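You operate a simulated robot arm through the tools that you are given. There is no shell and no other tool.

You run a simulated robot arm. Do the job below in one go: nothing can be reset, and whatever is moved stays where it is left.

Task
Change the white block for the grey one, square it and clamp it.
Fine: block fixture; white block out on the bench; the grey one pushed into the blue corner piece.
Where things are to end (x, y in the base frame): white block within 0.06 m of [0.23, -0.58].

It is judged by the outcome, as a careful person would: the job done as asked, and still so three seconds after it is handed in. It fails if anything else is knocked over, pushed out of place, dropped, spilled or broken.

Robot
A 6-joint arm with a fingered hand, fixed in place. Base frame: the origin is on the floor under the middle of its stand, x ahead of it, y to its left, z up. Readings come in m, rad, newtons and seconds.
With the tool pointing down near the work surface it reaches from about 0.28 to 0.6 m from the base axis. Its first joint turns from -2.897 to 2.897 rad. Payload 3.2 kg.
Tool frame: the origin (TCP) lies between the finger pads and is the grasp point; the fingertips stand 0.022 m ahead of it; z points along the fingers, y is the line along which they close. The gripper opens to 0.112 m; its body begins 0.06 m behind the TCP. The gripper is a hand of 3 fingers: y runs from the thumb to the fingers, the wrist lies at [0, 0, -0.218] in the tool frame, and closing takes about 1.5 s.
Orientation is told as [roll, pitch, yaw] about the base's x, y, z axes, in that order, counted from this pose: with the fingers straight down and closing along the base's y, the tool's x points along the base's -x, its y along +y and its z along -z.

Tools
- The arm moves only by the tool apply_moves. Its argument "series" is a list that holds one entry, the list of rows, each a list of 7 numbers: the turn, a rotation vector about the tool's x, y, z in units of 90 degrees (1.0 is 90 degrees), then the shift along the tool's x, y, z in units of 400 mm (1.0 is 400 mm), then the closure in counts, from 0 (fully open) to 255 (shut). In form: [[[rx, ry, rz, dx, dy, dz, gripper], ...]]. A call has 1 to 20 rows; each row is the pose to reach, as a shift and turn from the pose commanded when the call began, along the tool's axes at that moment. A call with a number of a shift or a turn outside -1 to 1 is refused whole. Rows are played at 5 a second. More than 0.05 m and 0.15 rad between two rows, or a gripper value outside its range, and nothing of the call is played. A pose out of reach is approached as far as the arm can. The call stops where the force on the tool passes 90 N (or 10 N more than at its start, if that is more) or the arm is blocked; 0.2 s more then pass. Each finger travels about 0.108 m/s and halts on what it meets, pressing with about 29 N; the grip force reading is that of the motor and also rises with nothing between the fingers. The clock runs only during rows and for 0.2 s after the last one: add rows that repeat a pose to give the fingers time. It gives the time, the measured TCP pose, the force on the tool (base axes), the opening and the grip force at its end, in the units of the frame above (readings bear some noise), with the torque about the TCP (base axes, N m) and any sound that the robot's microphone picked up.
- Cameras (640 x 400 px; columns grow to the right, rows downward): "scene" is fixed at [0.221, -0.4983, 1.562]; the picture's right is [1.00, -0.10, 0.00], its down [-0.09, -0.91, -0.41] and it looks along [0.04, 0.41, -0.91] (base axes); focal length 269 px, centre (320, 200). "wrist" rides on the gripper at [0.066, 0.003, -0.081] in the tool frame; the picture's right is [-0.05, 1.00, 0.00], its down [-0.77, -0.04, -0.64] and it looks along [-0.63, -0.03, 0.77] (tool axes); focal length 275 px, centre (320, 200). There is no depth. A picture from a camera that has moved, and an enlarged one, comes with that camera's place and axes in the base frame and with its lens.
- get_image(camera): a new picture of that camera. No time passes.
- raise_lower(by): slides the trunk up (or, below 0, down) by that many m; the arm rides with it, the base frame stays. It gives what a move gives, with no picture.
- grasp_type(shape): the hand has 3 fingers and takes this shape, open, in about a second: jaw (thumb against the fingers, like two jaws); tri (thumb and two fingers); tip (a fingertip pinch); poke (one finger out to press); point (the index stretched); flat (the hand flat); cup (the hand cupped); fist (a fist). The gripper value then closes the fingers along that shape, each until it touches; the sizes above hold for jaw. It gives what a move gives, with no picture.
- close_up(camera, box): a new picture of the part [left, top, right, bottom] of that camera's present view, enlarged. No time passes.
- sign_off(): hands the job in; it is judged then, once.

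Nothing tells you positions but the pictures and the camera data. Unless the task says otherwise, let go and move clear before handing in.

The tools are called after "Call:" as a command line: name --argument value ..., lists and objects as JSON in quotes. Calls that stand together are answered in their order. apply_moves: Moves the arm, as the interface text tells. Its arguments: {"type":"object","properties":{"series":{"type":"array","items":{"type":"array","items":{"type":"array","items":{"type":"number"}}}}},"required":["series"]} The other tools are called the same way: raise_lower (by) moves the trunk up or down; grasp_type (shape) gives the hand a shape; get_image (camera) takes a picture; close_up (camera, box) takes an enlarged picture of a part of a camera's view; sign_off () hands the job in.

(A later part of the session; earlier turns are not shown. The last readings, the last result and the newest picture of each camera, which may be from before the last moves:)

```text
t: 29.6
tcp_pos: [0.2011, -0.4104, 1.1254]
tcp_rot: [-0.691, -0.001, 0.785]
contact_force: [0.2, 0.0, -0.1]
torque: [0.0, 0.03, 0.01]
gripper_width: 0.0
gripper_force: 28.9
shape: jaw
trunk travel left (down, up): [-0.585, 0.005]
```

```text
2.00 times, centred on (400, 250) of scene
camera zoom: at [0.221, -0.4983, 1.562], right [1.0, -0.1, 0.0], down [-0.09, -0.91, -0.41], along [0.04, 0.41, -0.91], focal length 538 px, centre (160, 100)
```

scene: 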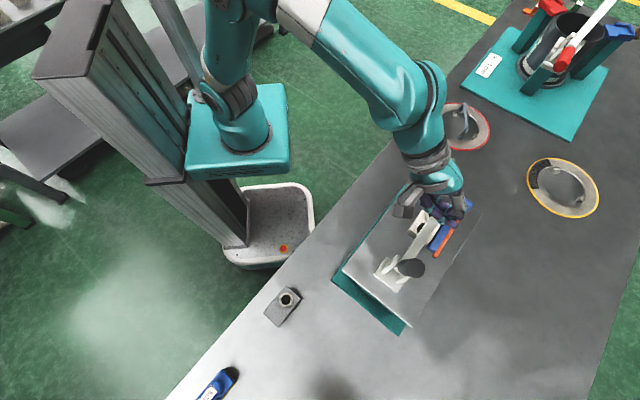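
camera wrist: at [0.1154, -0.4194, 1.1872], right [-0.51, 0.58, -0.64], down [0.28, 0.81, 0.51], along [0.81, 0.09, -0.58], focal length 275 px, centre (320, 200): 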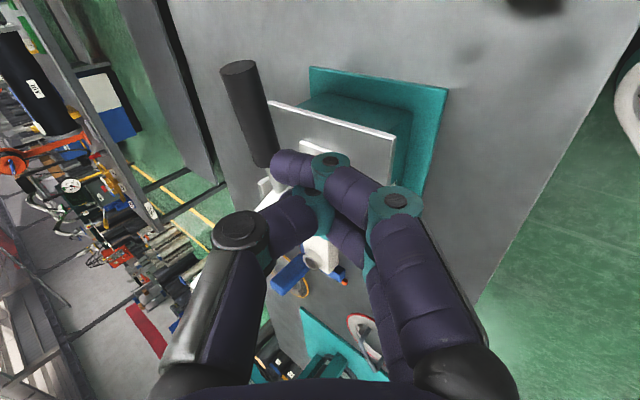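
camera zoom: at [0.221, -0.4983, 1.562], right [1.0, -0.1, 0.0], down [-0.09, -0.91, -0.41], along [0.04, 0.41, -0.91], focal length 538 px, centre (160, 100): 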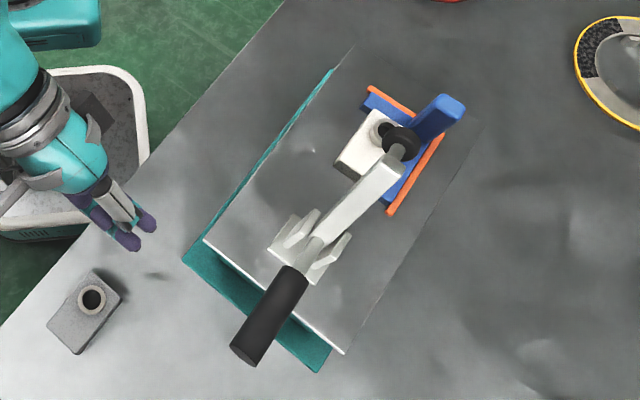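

The clamp stays open, with the arm raised about 60°. The blocks have a round boss on top, so I'll grip by the boss from the robot's side with the fingers closing along the fixture, clear of the walls. I'll turn the hand 90° about its own axis here and open it.

Call:
apply_moves --series '[[[0, 0, -0.0833, 0, 0, -0.05, 200], [0, 0, -0.1667, 0, 0, -0.1, 100], [0, 0, -0.25, 0, 0, -0.1, 90], [0, 0, -0.3333, 0, 0, -0.1, 90], [0, 0, -0.4167, 0, 0, -0.1, 90], [0, 0, -0.5, 0, 0, -0.1, 90], [0, 0, -0.5833, 0, 0, -0.1, 90], [0, 0, -0.6667, 0, 0, -0.1, 90], [0, 0, -0.75, 0, 0, -0.1, 90], [0, 0, -0.8333, 0, 0, -0.1, 90], [0, 0, -0.9167, 0, 0, -0.1, 90], [0, 0, -1.0, 0, 0, -0.1, 90]]]'

Call:
get_image --camera "wrist"

Call:
get_image --camera "scene"

```text
t: 32.2
tcp_pos: [0.184, -0.3918, 1.1563]
tcp_rot: [0.0, 0.69, 2.361]
contact_force: [-0.5, -0.3, 0.0]
torque: [0.0, -0.01, -0.01]
gripper_width: 0.0719
gripper_force: 0.0
shape: jaw
trunk travel left (down, up): [-0.585, 0.005]
```

```text
taken
camera wrist: at [0.1806, -0.3947, 1.2614], right [-0.73, -0.68, -0.03], down [-0.68, 0.73, 0.0], along [0.02, 0.02, -1.0], focal length 275 px, centre (320, 200)
```

wrist: 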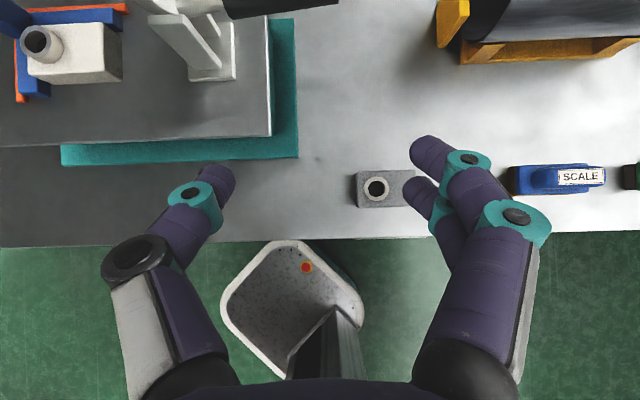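

```text
taken
```

scene: 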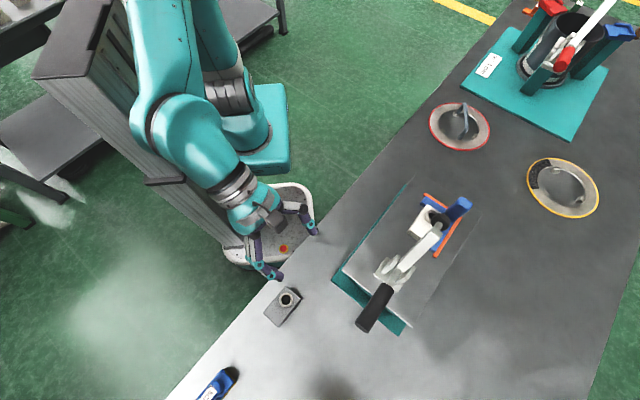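

Now the wrist camera looks straight down, and by my sums the image centre marks the grasp point. I can see the grey block, the white block and the blue corner from above. I'll travel along the fixture on the robot's side and stop beside the white block for a close look.

Call:
apply_moves --series '[[[0, 0, 0, 0, -0.1128, 0, 90], [0, 0, 0, 0, -0.2257, 0, 90], [0, 0, 0, 0, -0.3385, 0, 90], [0, 0, 0, 0, -0.4513, 0, 90], [0, 0, 0, 0, -0.5642, 0, 90], [0, 0, 0, 0, -0.677, 0, 90], [0, 0, 0, 0.06, -0.677, 0.108, 90], [0, 0, 0, 0.1208, -0.677, 0.2166, 90], [0, 0, 0, 0.1208, -0.677, 0.2166, 90]]]'

Call:
get_image --camera "wrist"

Call:
close_up --camera "wrist" --box '[220, 20, 460, 200]'

Call:
get_image --camera "scene"

```text
t: 34.2
tcp_pos: [0.4402, -0.2647, 1.1193]
tcp_rot: [-0.002, 0.69, 2.355]
contact_force: [-0.7, -1.2, 0.1]
torque: [-0.01, -0.03, 0.04]
gripper_width: 0.0719
gripper_force: 0.0
shape: jaw
trunk travel left (down, up): [-0.585, 0.005]
```

```text
taken
camera wrist: at [0.4363, -0.2684, 1.224], right [-0.73, -0.68, -0.03], down [-0.68, 0.73, 0.0], along [0.02, 0.02, -1.0], focal length 275 px, centre (320, 200)
```

wrist: 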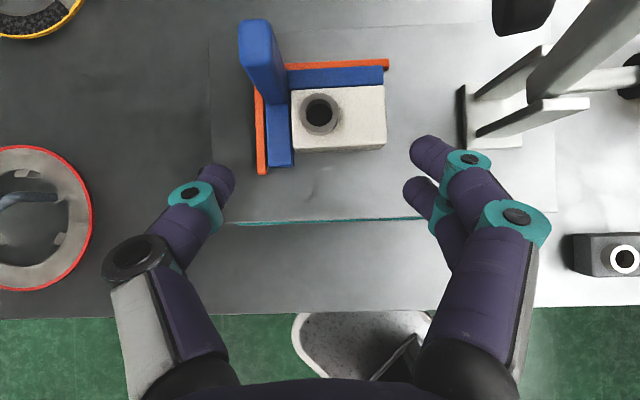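

```text
2.22 times, centred on (340, 110) of wrist
camera zoom: at [0.4363, -0.2684, 1.224], right [-0.73, -0.68, -0.03], down [-0.68, 0.73, 0.0], along [0.02, 0.02, -1.0], focal length 612 px, centre (276, 400)
```

zoom: 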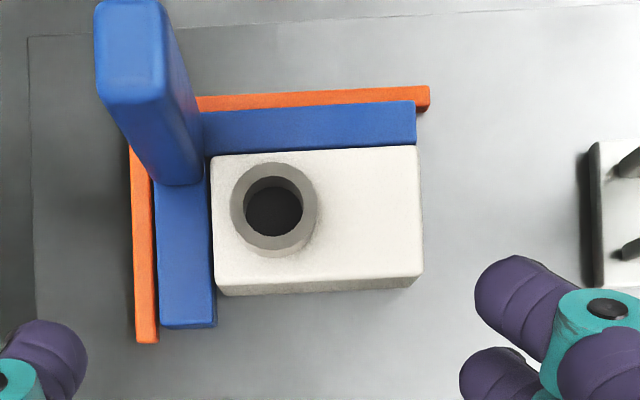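

```text
taken
```

scene: 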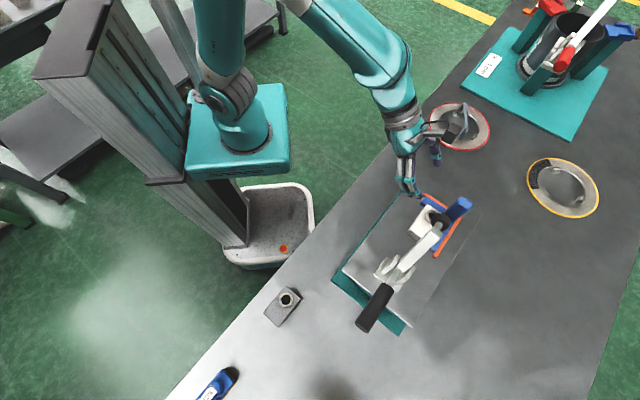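

From above I can read it well: the block is about 80 × 50 mm, with a 30 mm boss at (0.486, -0.312), snug in the corner. The post begins about 16 mm beyond the boss line. I'll descend partway toward the boss and recheck the alignment.

Call:
apply_moves --series '[[[0, 0, 0, -0.006, 0, 0.091, 110], [0, 0, 0, -0.012, 0, 0.1815, 110], [0, 0, 0, -0.012, 0, 0.1815, 110]]]'

Call:
get_image --camera "wrist"

Call:
close_up --camera "wrist" --box '[180, 60, 460, 270]'

Call:
close_up --camera "scene" --box '[360, 150, 500, 290]'

```text
t: 35.0
tcp_pos: [0.472, -0.2953, 1.0624]
tcp_rot: [-0.002, 0.691, 2.355]
contact_force: [0.0, -0.1, 0.4]
torque: [-0.01, 0.0, -0.03]
gripper_width: 0.0642
gripper_force: 0.0
shape: jaw
trunk travel left (down, up): [-0.585, 0.005]
```

```text
taken
camera wrist: at [0.4683, -0.2983, 1.1666], right [-0.73, -0.68, -0.03], down [-0.68, 0.73, 0.0], along [0.02, 0.02, -1.0], focal length 275 px, centre (320, 200)
```

wrist: 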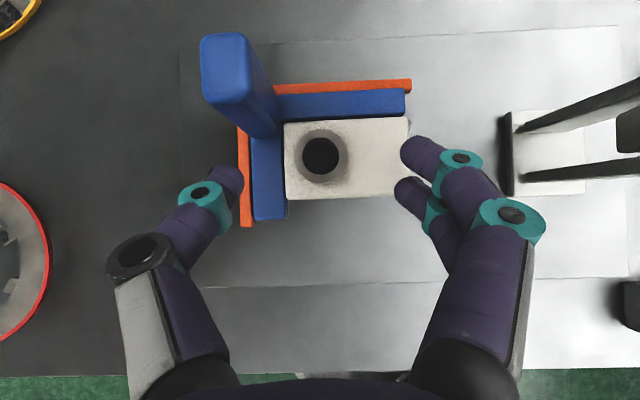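

```text
1.90 times, centred on (320, 165) of wrist
camera zoom: at [0.4683, -0.2983, 1.1666], right [-0.73, -0.68, -0.03], down [-0.68, 0.73, 0.0], along [0.02, 0.02, -1.0], focal length 524 px, centre (320, 267)
```

zoom: 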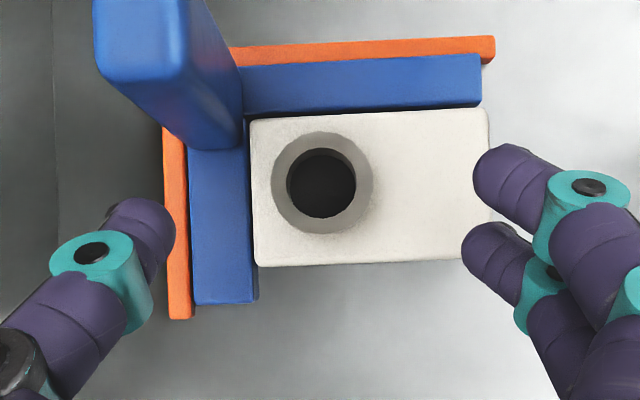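

```text
2.86 times, centred on (430, 220) of scene
camera zoom: at [0.221, -0.4983, 1.562], right [1.0, -0.1, 0.0], down [-0.09, -0.91, -0.41], along [0.04, 0.41, -0.91], focal length 769 px, centre (6, 143)
```

zoom: 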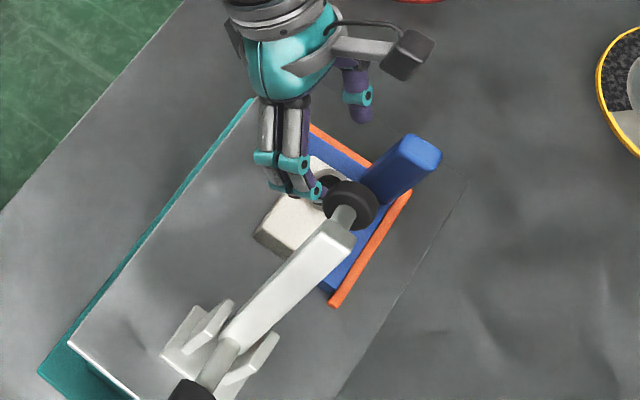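

The boss is lined up with the grasp point, about 25 mm further out. I'll lower the fingers around the boss, staying above the block's top face and short of the post.

Call:
apply_moves --series '[[[0, 0, 0, -0.0193, 0.002, 0.0528, 110], [0, 0, 0, -0.0386, 0.004, 0.1056, 110], [0, 0, 0, -0.0386, 0.004, 0.1056, 110]]]'

Call:
get_image --camera "wrist"

Call:
close_up --camera "wrist" --box '[180, 80, 460, 290]'

Call:
close_up --camera "scene" --box '[380, 160, 480, 260]'

```text
t: 35.8
tcp_pos: [0.4809, -0.3068, 1.021]
tcp_rot: [-0.002, 0.689, 2.356]
contact_force: [0.0, 0.2, -0.1]
torque: [0.01, -0.01, 0.01]
gripper_width: 0.0641
gripper_force: 0.1
shape: jaw
trunk travel left (down, up): [-0.585, 0.005]
```

```text
taken
camera wrist: at [0.4769, -0.3097, 1.1251], right [-0.73, -0.68, -0.03], down [-0.68, 0.73, 0.0], along [0.02, 0.02, -1.0], focal length 275 px, centre (320, 200)
```

wrist: 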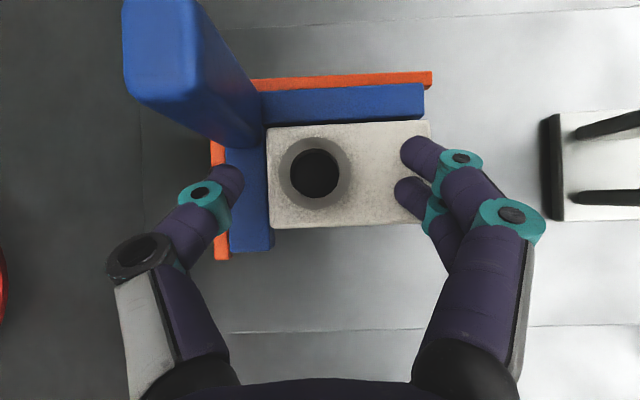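

```text
1.90 times, centred on (320, 185) of wrist
camera zoom: at [0.4769, -0.3097, 1.1251], right [-0.73, -0.68, -0.03], down [-0.68, 0.73, 0.0], along [0.02, 0.02, -1.0], focal length 524 px, centre (320, 229)
```

zoom: 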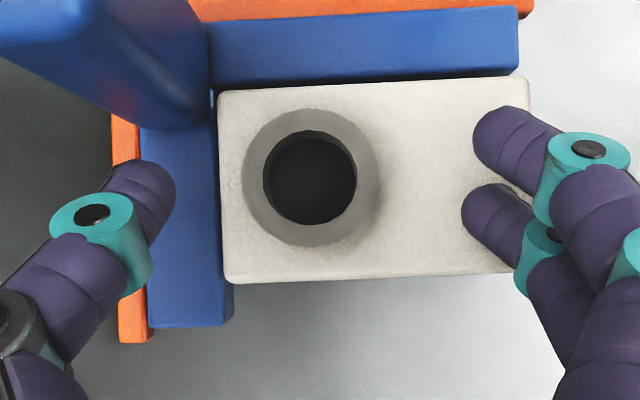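

```text
4.00 times, centred on (430, 210) of scene
camera zoom: at [0.221, -0.4983, 1.562], right [1.0, -0.1, 0.0], down [-0.09, -0.91, -0.41], along [0.04, 0.41, -0.91], focal length 1077 px, centre (-120, 160)
```

zoom: 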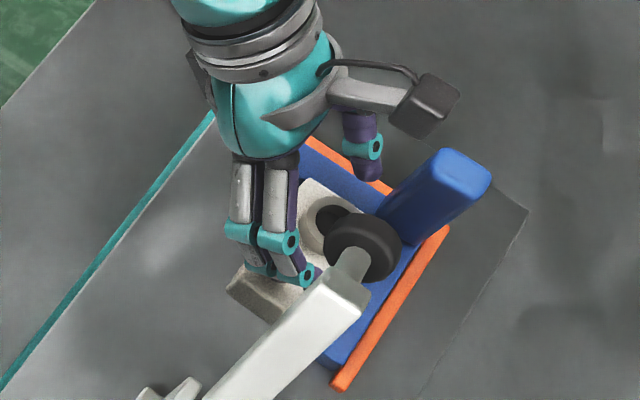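

The fingers straddle the boss; it is 2 mm along and 8–11 mm further out than the grasp point, so I'll nudge by a few mm, go slightly lower and close on the boss.

Call:
apply_moves --series '[[[0, 0, 0, -0.0018, -0.005, 0.018, 110], [0, 0, 0, -0.0018, -0.005, 0.018, 150], [0, 0, 0, -0.0018, -0.005, 0.018, 255], [0, 0, 0, -0.0018, -0.005, 0.018, 255], [0, 0, 0, -0.0018, -0.005, 0.018, 255], [0, 0, 0, -0.0018, -0.005, 0.018, 255]]]'

Call:
get_image --camera "wrist"

Call:
close_up --camera "wrist" --box '[180, 80, 460, 290]'

```text
t: 37.2
tcp_pos: [0.4852, -0.3077, 1.0175]
tcp_rot: [-0.002, 0.694, 2.358]
contact_force: [9.6, 1.7, 30.7]
torque: [-0.31, -0.25, 0.06]
gripper_width: 0.0192
gripper_force: 28.7
shape: jaw
trunk travel left (down, up): [-0.585, 0.005]
```

```text
taken
camera wrist: at [0.4811, -0.3098, 1.1216], right [-0.73, -0.68, -0.03], down [-0.68, 0.73, -0.01], along [0.03, 0.02, -1.0], focal length 275 px, centre (320, 200)
```

wrist: 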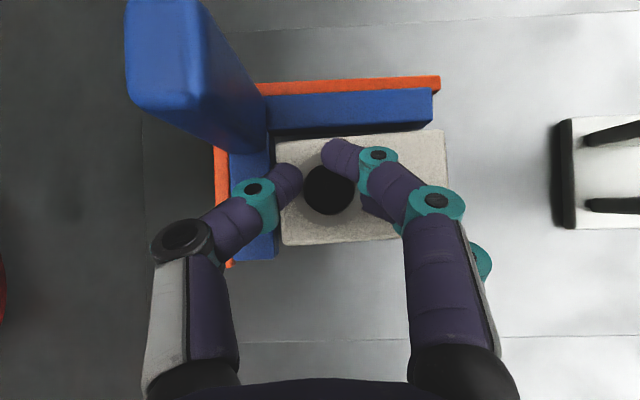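

```text
1.90 times, centred on (320, 185) of wrist
camera zoom: at [0.4811, -0.3098, 1.1216], right [-0.73, -0.68, -0.03], down [-0.68, 0.73, -0.01], along [0.03, 0.02, -1.0], focal length 524 px, centre (320, 229)
```

zoom: 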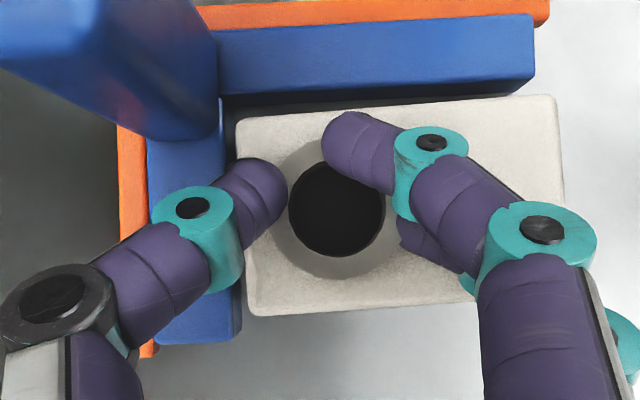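

The fingertips rode up onto the boss rim (30 N pressing down, opening 19 mm), so this isn't a sound grip, though it eased the block a few mm off the walls. I'll reopen and plan to draw the block back along the fixture, then grip its body.

Call:
apply_moves --series '[[[0, 0, 0, 0, 0, -0.003, 180], [0, 0, 0, 0, 0, -0.006, 130], [0, 0, 0, 0, 0, -0.008, 130], [0, 0, 0, 0, 0, -0.008, 130]]]'

Call:
close_up --camera "wrist" --box '[180, 80, 460, 290]'

Call:
close_up --camera "scene" --box '[380, 160, 480, 260]'

```text
t: 38.2
tcp_pos: [0.4834, -0.3074, 1.016]
tcp_rot: [0.0, 0.688, 2.355]
contact_force: [4.4, 0.3, 15.0]
torque: [-0.19, 0.07, 0.08]
gripper_width: 0.0507
gripper_force: 0.0
shape: jaw
trunk travel left (down, up): [-0.585, 0.005]
```

```text
1.90 times, centred on (320, 185) of wrist
camera zoom: at [0.4791, -0.3097, 1.1212], right [-0.73, -0.68, -0.03], down [-0.68, 0.73, 0.0], along [0.02, 0.02, -1.0], focal length 524 px, centre (320, 229)
```

zoom: 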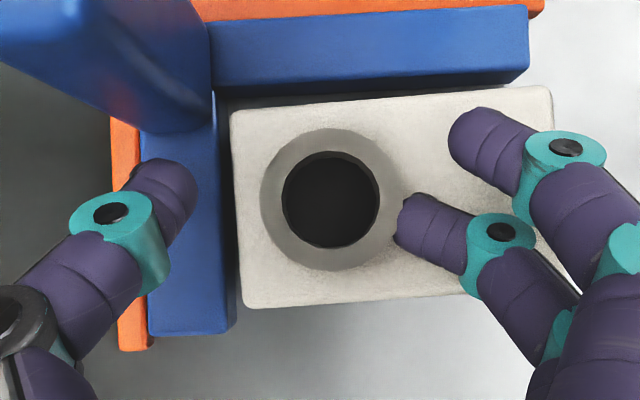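

```text
4.00 times, centred on (430, 210) of scene
camera zoom: at [0.221, -0.4983, 1.562], right [1.0, -0.1, 0.0], down [-0.09, -0.91, -0.41], along [0.04, 0.41, -0.91], focal length 1077 px, centre (-120, 160)
```

zoom: 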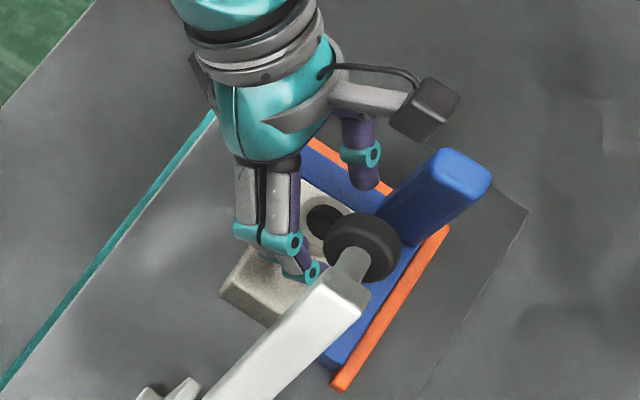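

One fingertip still rests on the block top, since this tilt puts the fingers at different heights. A steeper tilt (60°) keeps the hand and camera clear of the raised clamp arm while I draw the block back, so I'll lift off and tilt further.

Call:
apply_moves --series '[[[0, 0, 0, 0.008, 0, -0.05, 130], [0, 0, 0, 0.017, 0, -0.0993, 130], [0, 0.0757, 0, 0.017, 0, -0.0993, 130], [0, 0.1514, 0, 0.017, 0, -0.0993, 130], [0, 0.227, 0, 0.017, 0, -0.0993, 130], [0, 0.227, 0, 0.017, 0, -0.0993, 130]]]'

Call:
get_image --camera "wrist"

Call:
close_up --camera "scene" --box '[360, 130, 500, 270]'

```text
t: 39.6
tcp_pos: [0.5032, -0.2987, 1.1148]
tcp_rot: [-0.074, 0.911, 2.373]
contact_force: [0.5, 0.2, 0.2]
torque: [-0.02, -0.01, 0.01]
gripper_width: 0.0543
gripper_force: 0.0
shape: jaw
out of reach, approached as far as the arm can: row 3, 4, 5
trunk travel left (down, up): [-0.585, 0.005]
```

```text
taken
camera wrist: at [0.4788, -0.2896, 1.2159], right [-0.67, -0.74, -0.08], down [-0.71, 0.67, -0.22], along [0.22, -0.09, -0.97], focal length 275 px, centre (320, 200)
```

wrist: 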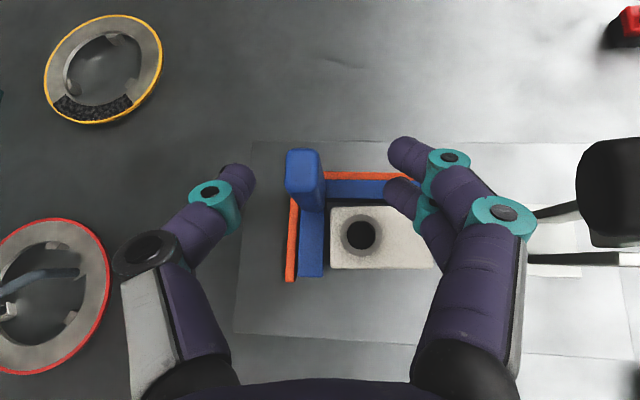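

```text
2.86 times, centred on (430, 200) of scene
camera zoom: at [0.221, -0.4983, 1.562], right [1.0, -0.1, 0.0], down [-0.09, -0.91, -0.41], along [0.04, 0.41, -0.91], focal length 769 px, centre (6, 200)
```

zoom: 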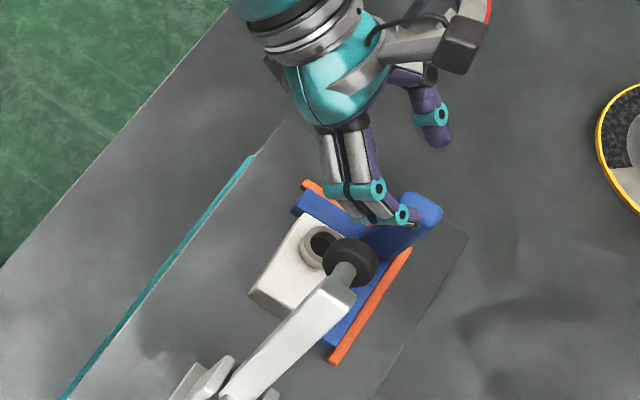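

That tilt isn't reachable from this height: the hand slid up instead, touching nothing. The forearm slopes too steeply with the trunk this high, so I'll draw the hand back to clear space, restore the tilt, and then lower the trunk.

Call:
apply_moves --series '[[[-0.0135, -0.035, 0.002, -0.031, 0.012, -0.07, 130], [-0.027, -0.07, 0.004, -0.0625, 0.025, -0.14, 130], [-0.04, -0.105, 0.006, -0.094, 0.038, -0.21, 130], [-0.054, -0.141, 0.008, -0.125, 0.05, -0.283, 130], [-0.054, -0.141, 0.008, -0.125, 0.05, -0.283, 130]]]'

```text
t: 40.8
tcp_pos: [0.3669, -0.2261, 1.1077]
tcp_rot: [0.06, 0.818, 2.326]
contact_force: [-0.2, -0.7, -0.3]
torque: [0.01, 0.0, -0.04]
gripper_width: 0.0547
gripper_force: 0.1
shape: jaw
out of reach, approached as far as the arm can: row 1, 2, 3, 4, 5
trunk travel left (down, up): [-0.585, 0.005]
```

I'm back at (0.37, -0.23, 1.11), clear of the fixture. I'll straighten the orientation here.

Call:
apply_moves --series '[[[0.025, -0.04, -0.007, 0, 0.03, -0.03, 130], [0.05, -0.0815, -0.0146, 0, 0.06, -0.06, 130], [0.05, -0.0815, -0.0146, 0, 0.1, -0.1, 130], [0.05, -0.0815, -0.0146, 0, 0.15, -0.1, 130], [0.05, -0.0815, -0.0146, 0, 0.2, -0.1, 130], [0.05, -0.0815, -0.0146, 0, 0.2, -0.1, 130]]]'

Call:
get_image --camera "scene"

```text
t: 42.2
tcp_pos: [0.2873, -0.2553, 1.1377]
tcp_rot: [-0.003, 0.697, 2.349]
contact_force: [0.2, 0.5, -0.4]
torque: [0.01, 0.0, -0.01]
gripper_width: 0.0543
gripper_force: 0.1
shape: jaw
trunk travel left (down, up): [-0.585, 0.005]
```

```text
taken
```

scene: 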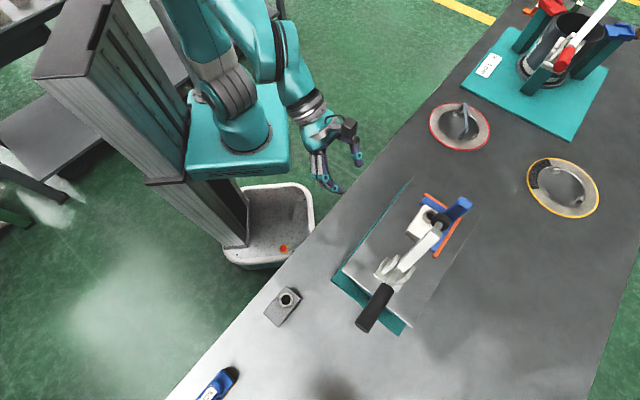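

The hand is now clear of the fixture over the bench's near edge. I'll lower the trunk and test the steeper tilt here in free space.

Call:
raise_lower --by -0.1

Call:
apply_moves --series '[[[0, 0.08, 0, 0, 0, -0.05, 130], [0, 0.15, 0, 0, 0, -0.1, 130], [0, 0.22, 0, 0, 0, -0.1, 130], [0, 0.22, 0, 0, 0, -0.1, 130]]]'

```text
t: 43.5
tcp_pos: [0.288, -0.2561, 1.0377]
tcp_rot: [-0.004, 0.697, 2.349]
contact_force: [-0.4, 0.9, 0.2]
torque: [0.01, 0.04, -0.02]
gripper_width: 0.0549
gripper_force: 0.0
shape: jaw
trunk travel left (down, up): [-0.485, 0.105]
```

```text
t: 44.5
tcp_pos: [0.2718, -0.2408, 1.0767]
tcp_rot: [-0.001, 1.043, 2.348]
contact_force: [-0.3, 1.0, -1.2]
torque: [0.03, -0.01, -0.03]
gripper_width: 0.0548
gripper_force: 0.0
shape: jaw
out of reach, approached as far as the arm can: row 3, 4
trunk travel left (down, up): [-0.485, 0.105]
```

Nearly there: 60° was reached with about 1 cm of error. I'll lower the trunk some more, raising the hand first so it stays well above the bench.

Call:
apply_moves --series '[[[0, 0, 0, 0.08, 0, -0.05, 130], [0, 0, 0, 0.173, 0, -0.101, 130], [0, 0, 0, 0.173, 0, -0.101, 130]]]'

Call:
raise_lower --by -0.12

Call:
apply_moves --series '[[[0, 0, 0, 0.05, 0, 0.05, 130], [0, 0, 0, 0.1, -0.05, 0.05, 130]]]'

Call:
get_image --camera "wrist"

Call:
get_image --camera "scene"

```text
t: 45.3
tcp_pos: [0.2748, -0.242, 1.1541]
tcp_rot: [-0.005, 1.041, 2.347]
contact_force: [0.8, -1.0, 0.1]
torque: [0.0, 0.0, 0.0]
gripper_width: 0.0547
gripper_force: 0.0
shape: jaw
trunk travel left (down, up): [-0.485, 0.105]
```

```text
t: 46.8
tcp_pos: [0.2748, -0.2409, 1.0333]
tcp_rot: [-0.005, 1.043, 2.349]
contact_force: [-0.5, 0.8, 0.1]
torque: [-0.01, 0.0, -0.01]
gripper_width: 0.0545
gripper_force: 0.0
shape: jaw
trunk travel left (down, up): [-0.365, 0.225]
```

```text
t: 47.4
tcp_pos: [0.3154, -0.2536, 1.0582]
tcp_rot: [-0.003, 1.042, 2.348]
contact_force: [0.2, 0.0, 0.5]
torque: [0.02, 0.03, 0.01]
gripper_width: 0.0547
gripper_force: 0.1
shape: jaw
trunk travel left (down, up): [-0.365, 0.225]
```

```text
taken
camera wrist: at [0.2867, -0.231, 1.1565], right [-0.73, -0.69, -0.04], down [-0.63, 0.69, -0.35], along [0.27, -0.22, -0.94], focal length 275 px, centre (320, 200)
```

wrist: 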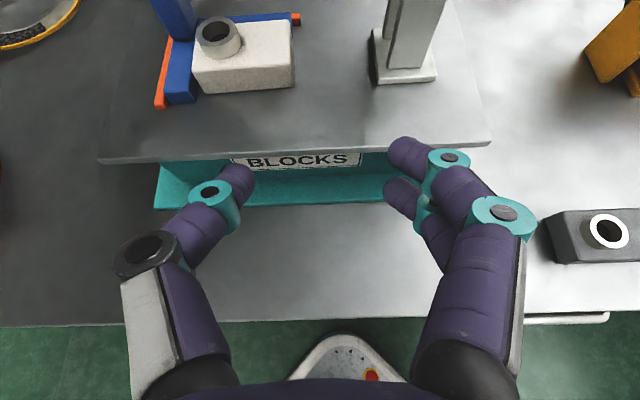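

```text
taken
```

scene: 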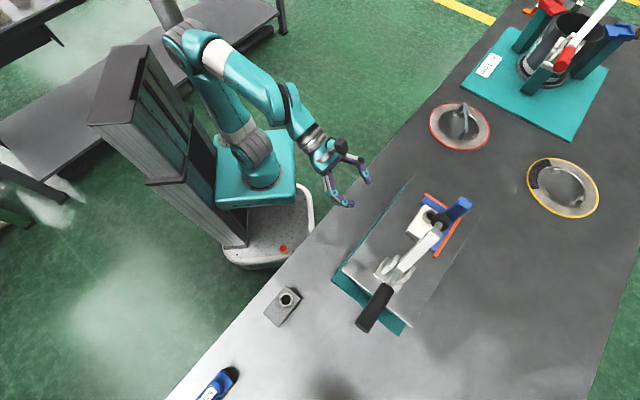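

At this trunk height the 60° tilt works cleanly. Now I'll open wide and bring the thumb just beyond the boss on the corner side, with the other fingers past the block's near end, ready to draw the block back; first to a standoff.

Call:
apply_moves --series '[[[0, 0, 0, 0.008, -0.0456, 0.06, 50], [0, 0, 0, 0.016, -0.0912, 0.12, 50], [0, 0, 0, 0.0245, -0.1368, 0.1803, 50], [0, 0, 0, 0.0245, -0.1368, 0.1803, 50]]]'

Call:
get_image --camera "wrist"

Call:
close_up --camera "scene" --box '[360, 130, 500, 270]'

```text
t: 48.4
tcp_pos: [0.4018, -0.2646, 1.027]
tcp_rot: [-0.003, 1.043, 2.349]
contact_force: [-1.1, 0.1, -0.5]
torque: [0.01, -0.02, -0.02]
gripper_width: 0.0898
gripper_force: 0.1
shape: jaw
trunk travel left (down, up): [-0.365, 0.225]
```

```text
taken
camera wrist: at [0.372, -0.2421, 1.1268], right [-0.73, -0.69, -0.04], down [-0.63, 0.69, -0.35], along [0.27, -0.22, -0.94], focal length 275 px, centre (320, 200)
```

wrist: 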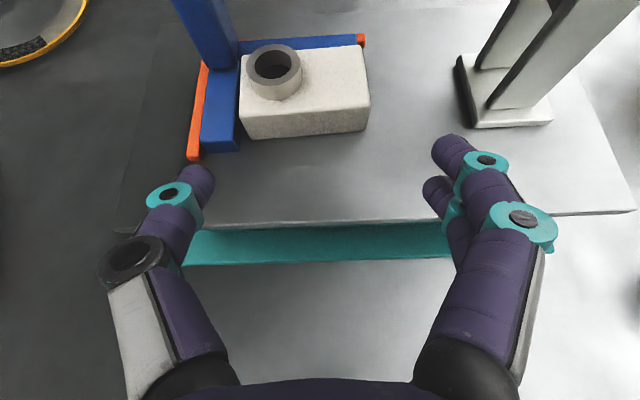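

```text
2.86 times, centred on (430, 200) of scene
camera zoom: at [0.221, -0.4983, 1.562], right [1.0, -0.1, 0.0], down [-0.09, -0.91, -0.41], along [0.04, 0.41, -0.91], focal length 769 px, centre (6, 200)
```

zoom: 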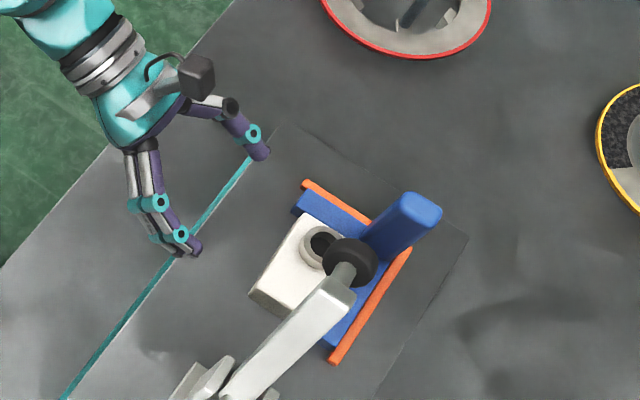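

The hand is level with the block at the standoff. I'll move in along the approach direction most of the way and check the clearance between thumb, boss and post.

Call:
apply_moves --series '[[[0, 0, 0, 0.024, -0.0012, 0.07, 50], [0, 0, 0, 0.048, -0.0024, 0.139, 50], [0, 0, 0, 0.048, -0.0024, 0.139, 50]]]'

Call:
get_image --camera "wrist"

Call:
close_up --camera "scene" --box '[380, 150, 480, 250]'

```text
t: 49.2
tcp_pos: [0.4428, -0.3048, 1.018]
tcp_rot: [-0.003, 1.044, 2.349]
contact_force: [0.5, 0.2, 0.2]
torque: [0.0, -0.03, 0.03]
gripper_width: 0.0899
gripper_force: 0.1
shape: jaw
trunk travel left (down, up): [-0.365, 0.225]
```

```text
taken
camera wrist: at [0.4138, -0.2822, 1.1162], right [-0.73, -0.69, -0.04], down [-0.63, 0.69, -0.35], along [0.27, -0.22, -0.94], focal length 275 px, centre (320, 200)
```

wrist: 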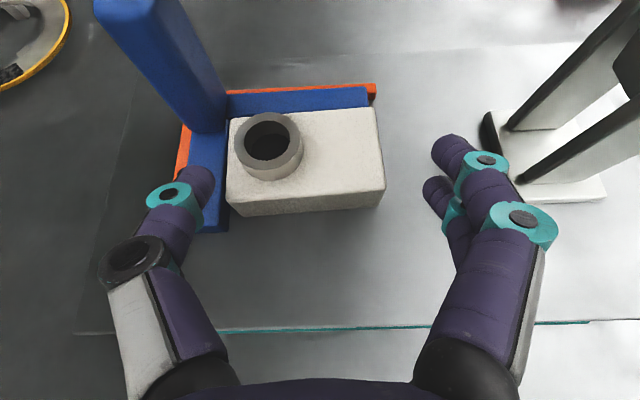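

```text
4.00 times, centred on (430, 200) of scene
camera zoom: at [0.221, -0.4983, 1.562], right [1.0, -0.1, 0.0], down [-0.09, -0.91, -0.41], along [0.04, 0.41, -0.91], focal length 1077 px, centre (-120, 200)
```

zoom: 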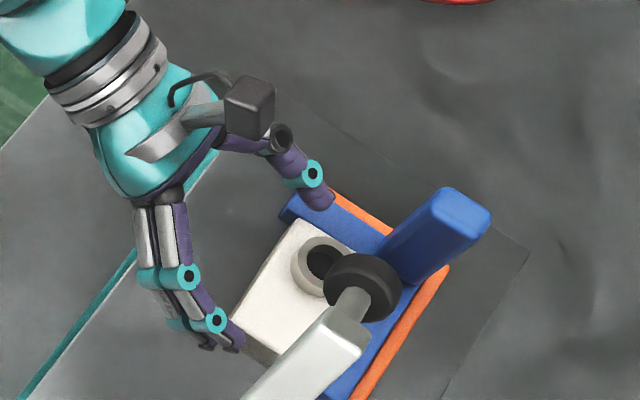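

The thumb is lined up to pass just outside the boss. I'll go in the last 3 cm.

Call:
apply_moves --series '[[[0, 0, 0, 0.0096, -0.0012, 0.036, 50], [0, 0, 0, 0.0193, -0.0025, 0.0725, 50], [0, 0, 0, 0.0193, -0.0025, 0.0725, 50]]]'

Call:
get_image --camera "wrist"

Call:
close_up --camera "wrist" --box '[130, 60, 330, 260]'

Call:
close_up --camera "scene" --box '[390, 170, 470, 250]'

```text
t: 50.0
tcp_pos: [0.4653, -0.3239, 1.0092]
tcp_rot: [-0.006, 1.041, 2.348]
contact_force: [-0.1, -0.1, -0.3]
torque: [0.0, 0.01, -0.03]
gripper_width: 0.0898
gripper_force: 0.0
shape: jaw
trunk travel left (down, up): [-0.365, 0.225]
```

```text
taken
camera wrist: at [0.4352, -0.3017, 1.1076], right [-0.73, -0.69, -0.04], down [-0.63, 0.69, -0.35], along [0.27, -0.22, -0.94], focal length 275 px, centre (320, 200)
```

wrist: 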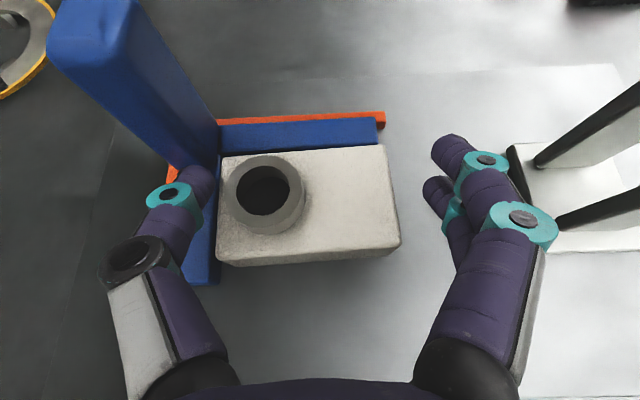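

```text
2.00 times, centred on (230, 160) of wrist
camera zoom: at [0.4352, -0.3017, 1.1076], right [-0.73, -0.69, -0.04], down [-0.63, 0.69, -0.35], along [0.27, -0.22, -0.94], focal length 551 px, centre (500, 280)
```

zoom: 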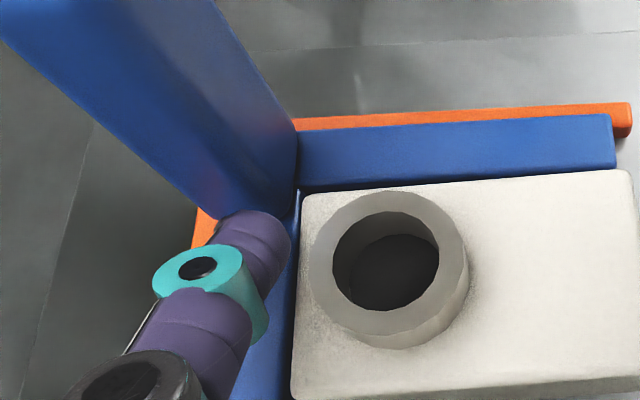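

```text
5.00 times, centred on (430, 210) of scene
camera zoom: at [0.221, -0.4983, 1.562], right [1.0, -0.1, 0.0], down [-0.09, -0.91, -0.41], along [0.04, 0.41, -0.91], focal length 1346 px, centre (-230, 150)
```

zoom: 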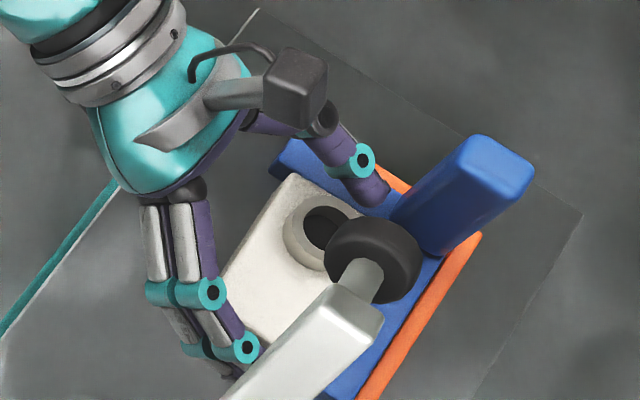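

The thumb sits just outside the boss, clear of the post. Now I'll draw the block back about 3 cm along the fixture.

Call:
apply_moves --series '[[[0, 0, 0, 0, 0.03, 0, 50], [0, 0, 0, 0, 0.06, 0, 50], [0, 0, 0, 0, 0.0875, 0, 50], [0, 0, 0, 0, 0.0875, 0, 50]]]'

Call:
get_image --camera "wrist"

Call:
close_up --camera "scene" --box '[390, 170, 470, 250]'

```text
t: 51.0
tcp_pos: [0.441, -0.3493, 1.0107]
tcp_rot: [-0.004, 1.04, 2.348]
contact_force: [1.6, 1.4, 0.4]
torque: [0.02, 0.05, 0.01]
gripper_width: 0.09
gripper_force: 0.1
shape: jaw
trunk travel left (down, up): [-0.365, 0.225]
```

```text
taken
camera wrist: at [0.4109, -0.3257, 1.1091], right [-0.73, -0.69, -0.04], down [-0.63, 0.69, -0.35], along [0.27, -0.22, -0.94], focal length 275 px, centre (320, 200)
```

wrist: 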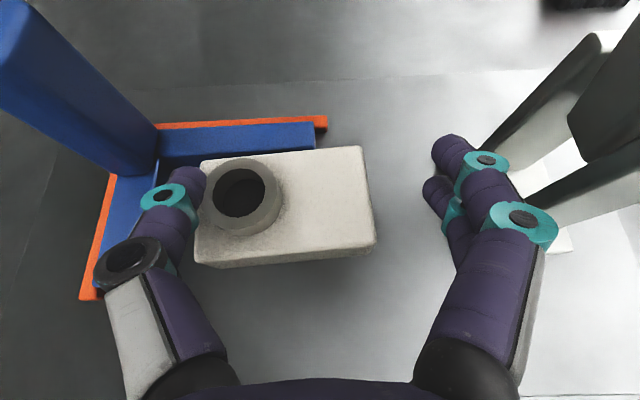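

```text
5.00 times, centred on (430, 210) of scene
camera zoom: at [0.221, -0.4983, 1.562], right [1.0, -0.1, 0.0], down [-0.09, -0.91, -0.41], along [0.04, 0.41, -0.91], focal length 1346 px, centre (-230, 150)
```

zoom: 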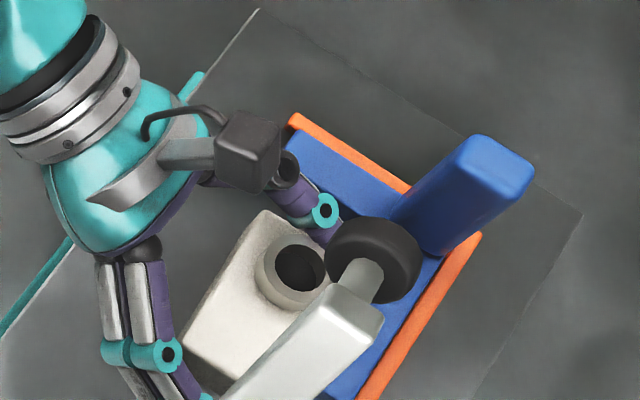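

The block is sliding back well. I'll draw it a further 13 mm, mostly by closing the hand slightly, so the outer fingers stay clear of the clamp bracket.

Call:
apply_moves --series '[[[0, 0, 0, 0, 0.01, 0, 60], [0, 0, 0, 0, 0.02, 0, 72], [0, 0, 0, 0, 0.02, 0, 72]]]'

Call:
get_image --camera "wrist"

```text
t: 51.8
tcp_pos: [0.434, -0.3537, 1.0116]
tcp_rot: [-0.005, 1.043, 2.349]
contact_force: [2.5, 1.6, 0.5]
torque: [0.04, -0.05, -0.01]
gripper_width: 0.0807
gripper_force: 0.2
shape: jaw
trunk travel left (down, up): [-0.365, 0.225]
```

```text
taken
camera wrist: at [0.4045, -0.3307, 1.1095], right [-0.73, -0.69, -0.04], down [-0.63, 0.69, -0.35], along [0.27, -0.22, -0.94], focal length 275 px, centre (320, 200)
```

wrist: 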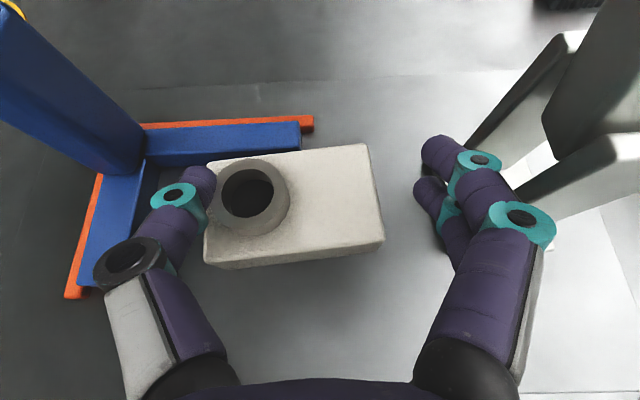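

The block is now about 3 cm clear of the corner wall, enough room for the thumb. I'll ease off the boss, back out, widen the hand, and come in again lower to straddle the block's ends.

Call:
apply_moves --series '[[[0, 0, 0, 0, -0.015, 0, 72], [0, 0, 0, -0.027, -0.025, -0.071, 72], [0, 0, 0, -0.054, -0.035, -0.142, 60], [0, 0, 0, -0.097, -0.035, -0.117, 43], [0, 0, 0, -0.1405, -0.035, -0.0915, 43], [0, 0, 0, -0.1225, -0.035, -0.06, 43], [0, 0, 0, -0.1225, -0.035, -0.06, 43]]]'

Call:
get_image --camera "wrist"

Call:
close_up --camera "scene" --box '[380, 150, 480, 250]'

```text
t: 53.4
tcp_pos: [0.4115, -0.3093, 0.9862]
tcp_rot: [0.0, 1.052, 2.358]
contact_force: [1.7, 4.4, 37.8]
torque: [-1.88, 1.41, -0.06]
gripper_width: 0.0928
gripper_force: 0.1
shape: jaw
trunk travel left (down, up): [-0.365, 0.225]
```

```text
taken
camera wrist: at [0.3817, -0.2855, 1.0835], right [-0.72, -0.69, -0.04], down [-0.64, 0.69, -0.35], along [0.27, -0.23, -0.93], focal length 275 px, centre (320, 200)
```

wrist: 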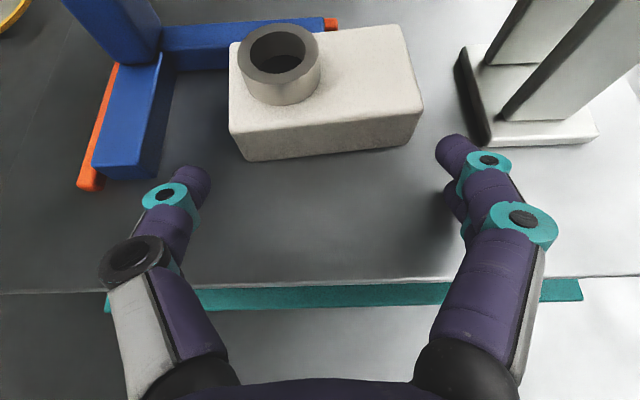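

```text
4.00 times, centred on (430, 200) of scene
camera zoom: at [0.221, -0.4983, 1.562], right [1.0, -0.1, 0.0], down [-0.09, -0.91, -0.41], along [0.04, 0.41, -0.91], focal length 1077 px, centre (-120, 200)
```

zoom: 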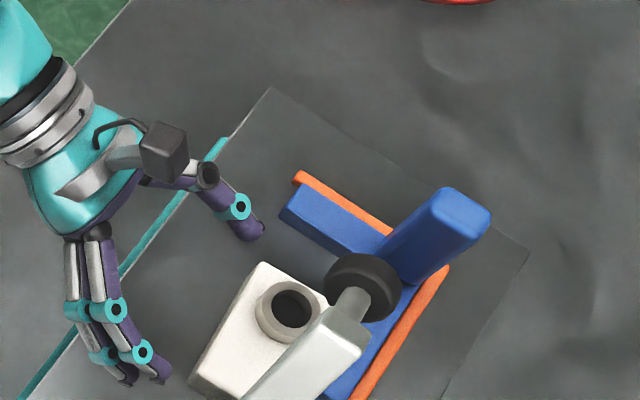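

The lowest fingertip is touching the plate (38 N), so I'm about 1 cm too low. I'll raise slightly first, then move in to straddle the block.

Call:
apply_moves --series '[[[0, 0, 0, 0.0205, 0, -0.012, 43], [0, 0, 0, 0.04, 0, 0.021, 43], [0, 0, 0, 0.06, 0, 0.054, 43], [0, 0, 0, 0.0785, 0, 0.0873, 43], [0, 0, 0, 0.0785, 0, 0.0873, 43]]]'

Call:
get_image --camera "wrist"

Call:
close_up --camera "scene" --box '[380, 170, 480, 270]'

```text
t: 54.6
tcp_pos: [0.4448, -0.3433, 0.9892]
tcp_rot: [-0.004, 1.041, 2.348]
contact_force: [1.1, 0.8, 0.1]
torque: [0.02, 0.01, -0.01]
gripper_width: 0.0932
gripper_force: 0.1
shape: jaw
trunk travel left (down, up): [-0.365, 0.225]
```

```text
taken
camera wrist: at [0.4147, -0.3214, 1.0877], right [-0.73, -0.69, -0.04], down [-0.63, 0.69, -0.34], along [0.27, -0.22, -0.94], focal length 275 px, centre (320, 200)
```

wrist: 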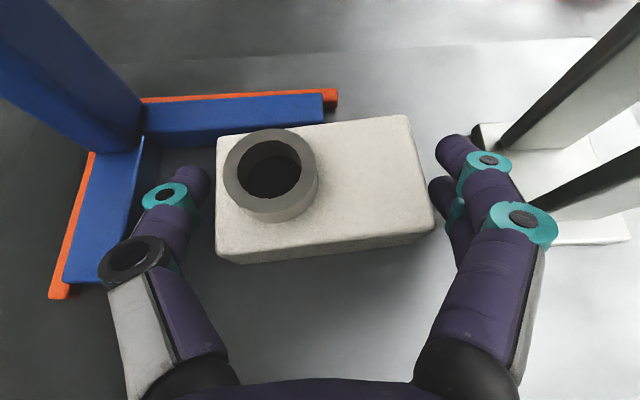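

```text
4.00 times, centred on (430, 220) of scene
camera zoom: at [0.221, -0.4983, 1.562], right [1.0, -0.1, 0.0], down [-0.09, -0.91, -0.41], along [0.04, 0.41, -0.91], focal length 1077 px, centre (-120, 120)
```

zoom: 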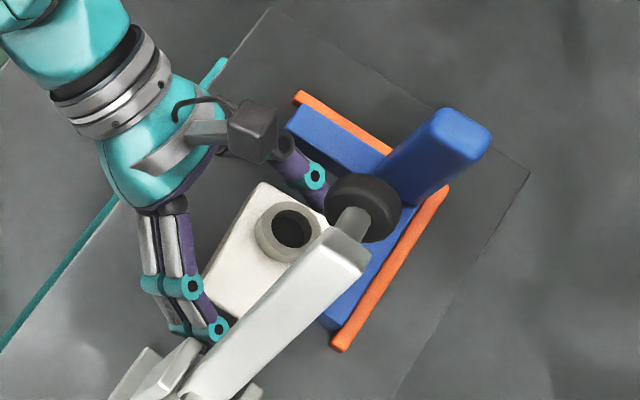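

The hand straddles the block cleanly with no contact. I'll close the grip now.

Call:
apply_moves --series '[[[0, 0, 0, 0, 0, 0, 90], [0, 0, 0, 0, 0, 0, 140], [0, 0, 0, 0, 0, 0, 255], [0, 0, 0, 0, 0, 0, 255], [0, 0, 0, 0, 0, 0, 255]]]'

Call:
get_image --camera "wrist"

Call:
close_up --camera "scene" --box '[380, 170, 480, 270]'

```text
t: 55.8
tcp_pos: [0.4427, -0.3441, 0.9903]
tcp_rot: [-0.004, 1.043, 2.348]
contact_force: [1.1, 1.0, -0.1]
torque: [-0.02, 0.04, 0.07]
gripper_width: 0.0737
gripper_force: 29.1
shape: jaw
trunk travel left (down, up): [-0.365, 0.225]
```

```text
taken
camera wrist: at [0.415, -0.321, 1.0879], right [-0.73, -0.69, -0.04], down [-0.63, 0.69, -0.34], along [0.27, -0.22, -0.94], focal length 275 px, centre (320, 200)
```

wrist: 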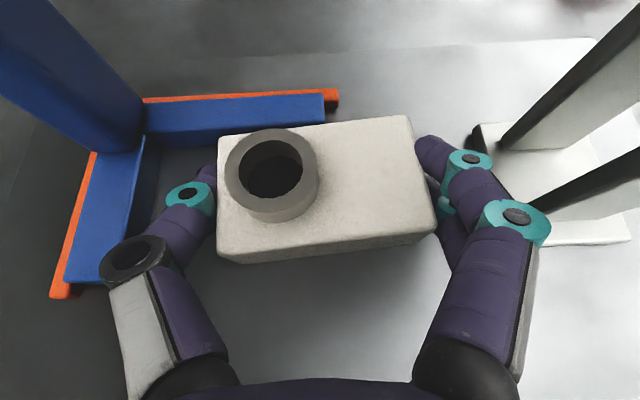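

```text
4.00 times, centred on (430, 220) of scene
camera zoom: at [0.221, -0.4983, 1.562], right [1.0, -0.1, 0.0], down [-0.09, -0.91, -0.41], along [0.04, 0.41, -0.91], focal length 1077 px, centre (-120, 120)
```

zoom: 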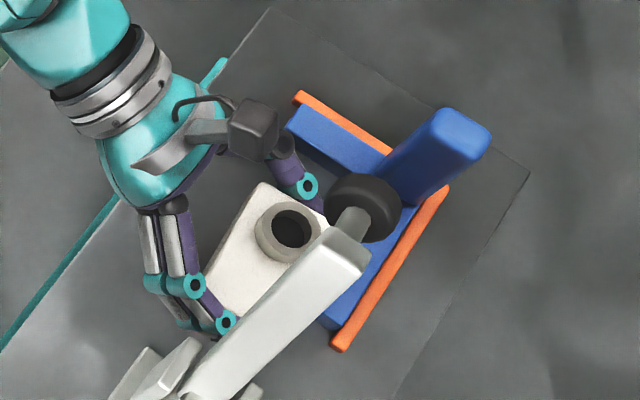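

The grip holds at 74 mm with 29 N and all fingers on the end faces. I'll lift by just 15 mm to test the hold.

Call:
apply_moves --series '[[[0, 0, 0, 0.011, 0, -0.006, 255], [0, 0, 0, 0.022, 0, -0.0127, 255], [0, 0, 0, 0.0324, 0, -0.019, 255], [0, 0, 0, 0.0324, 0, -0.019, 255]]]'

Call:
get_image --camera "wrist"

Call:
close_up --camera "scene" --box '[380, 170, 480, 270]'

```text
t: 56.8
tcp_pos: [0.4444, -0.3451, 1.0047]
tcp_rot: [-0.006, 1.042, 2.348]
contact_force: [0.3, 0.1, -7.4]
torque: [0.06, 0.03, 0.01]
gripper_width: 0.0742
gripper_force: 28.9
shape: jaw
trunk travel left (down, up): [-0.365, 0.225]
```

```text
taken
camera wrist: at [0.4148, -0.3222, 1.103], right [-0.73, -0.69, -0.04], down [-0.63, 0.69, -0.34], along [0.27, -0.22, -0.94], focal length 275 px, centre (320, 200)
```

wrist: 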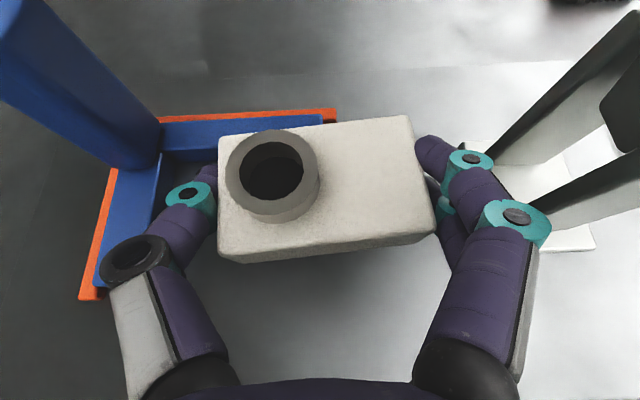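

```text
4.00 times, centred on (430, 220) of scene
camera zoom: at [0.221, -0.4983, 1.562], right [1.0, -0.1, 0.0], down [-0.09, -0.91, -0.41], along [0.04, 0.41, -0.91], focal length 1077 px, centre (-120, 120)
```

zoom: 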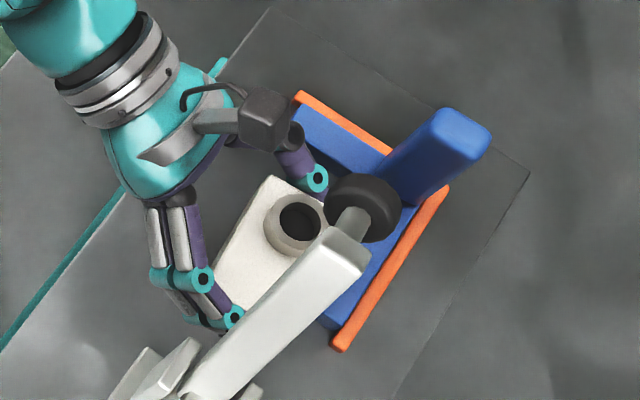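

The block lifted level and steady (about 7.4 N). I'll carry it out toward the robot side, clear of the clamp.

Call:
apply_moves --series '[[[0, 0, 0, -0.021, 0, -0.073, 255], [0, 0, 0, -0.042, 0, -0.146, 255], [0, 0, 0, -0.063, 0, -0.219, 255], [0, 0, 0, -0.084, 0, -0.2925, 255], [0, 0, 0, -0.084, 0, -0.2925, 255]]]'

Call:
get_image --camera "wrist"

Call:
get_image --camera "scene"

```text
t: 58.0
tcp_pos: [0.3603, -0.2598, 1.0362]
tcp_rot: [-0.005, 1.043, 2.349]
contact_force: [0.1, 0.7, -6.7]
torque: [0.02, 0.0, 0.01]
gripper_width: 0.0741
gripper_force: 29.4
shape: jaw
trunk travel left (down, up): [-0.365, 0.225]
```

```text
taken
camera wrist: at [0.3311, -0.2369, 1.1345], right [-0.73, -0.69, -0.04], down [-0.63, 0.69, -0.34], along [0.27, -0.22, -0.94], focal length 275 px, centre (320, 200)
```

wrist: 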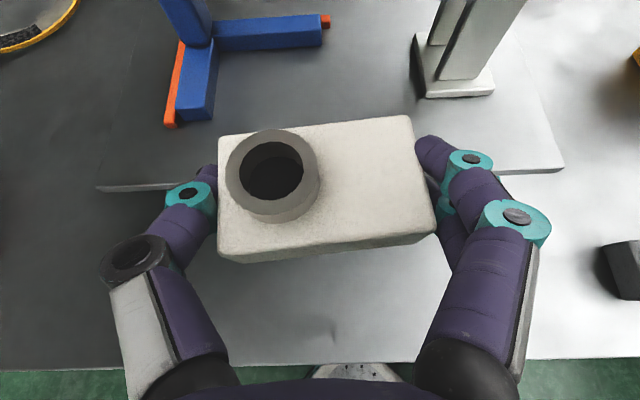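

```text
taken
```

scene: 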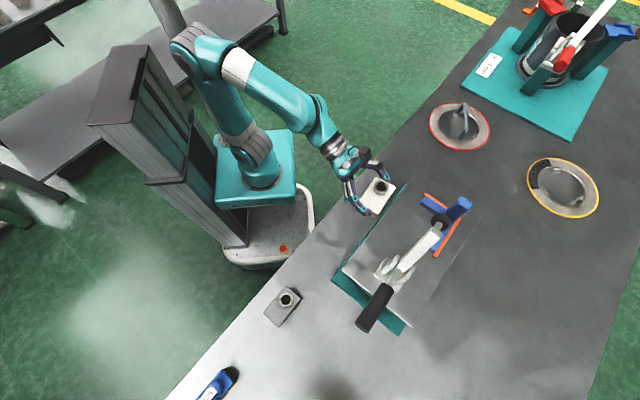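

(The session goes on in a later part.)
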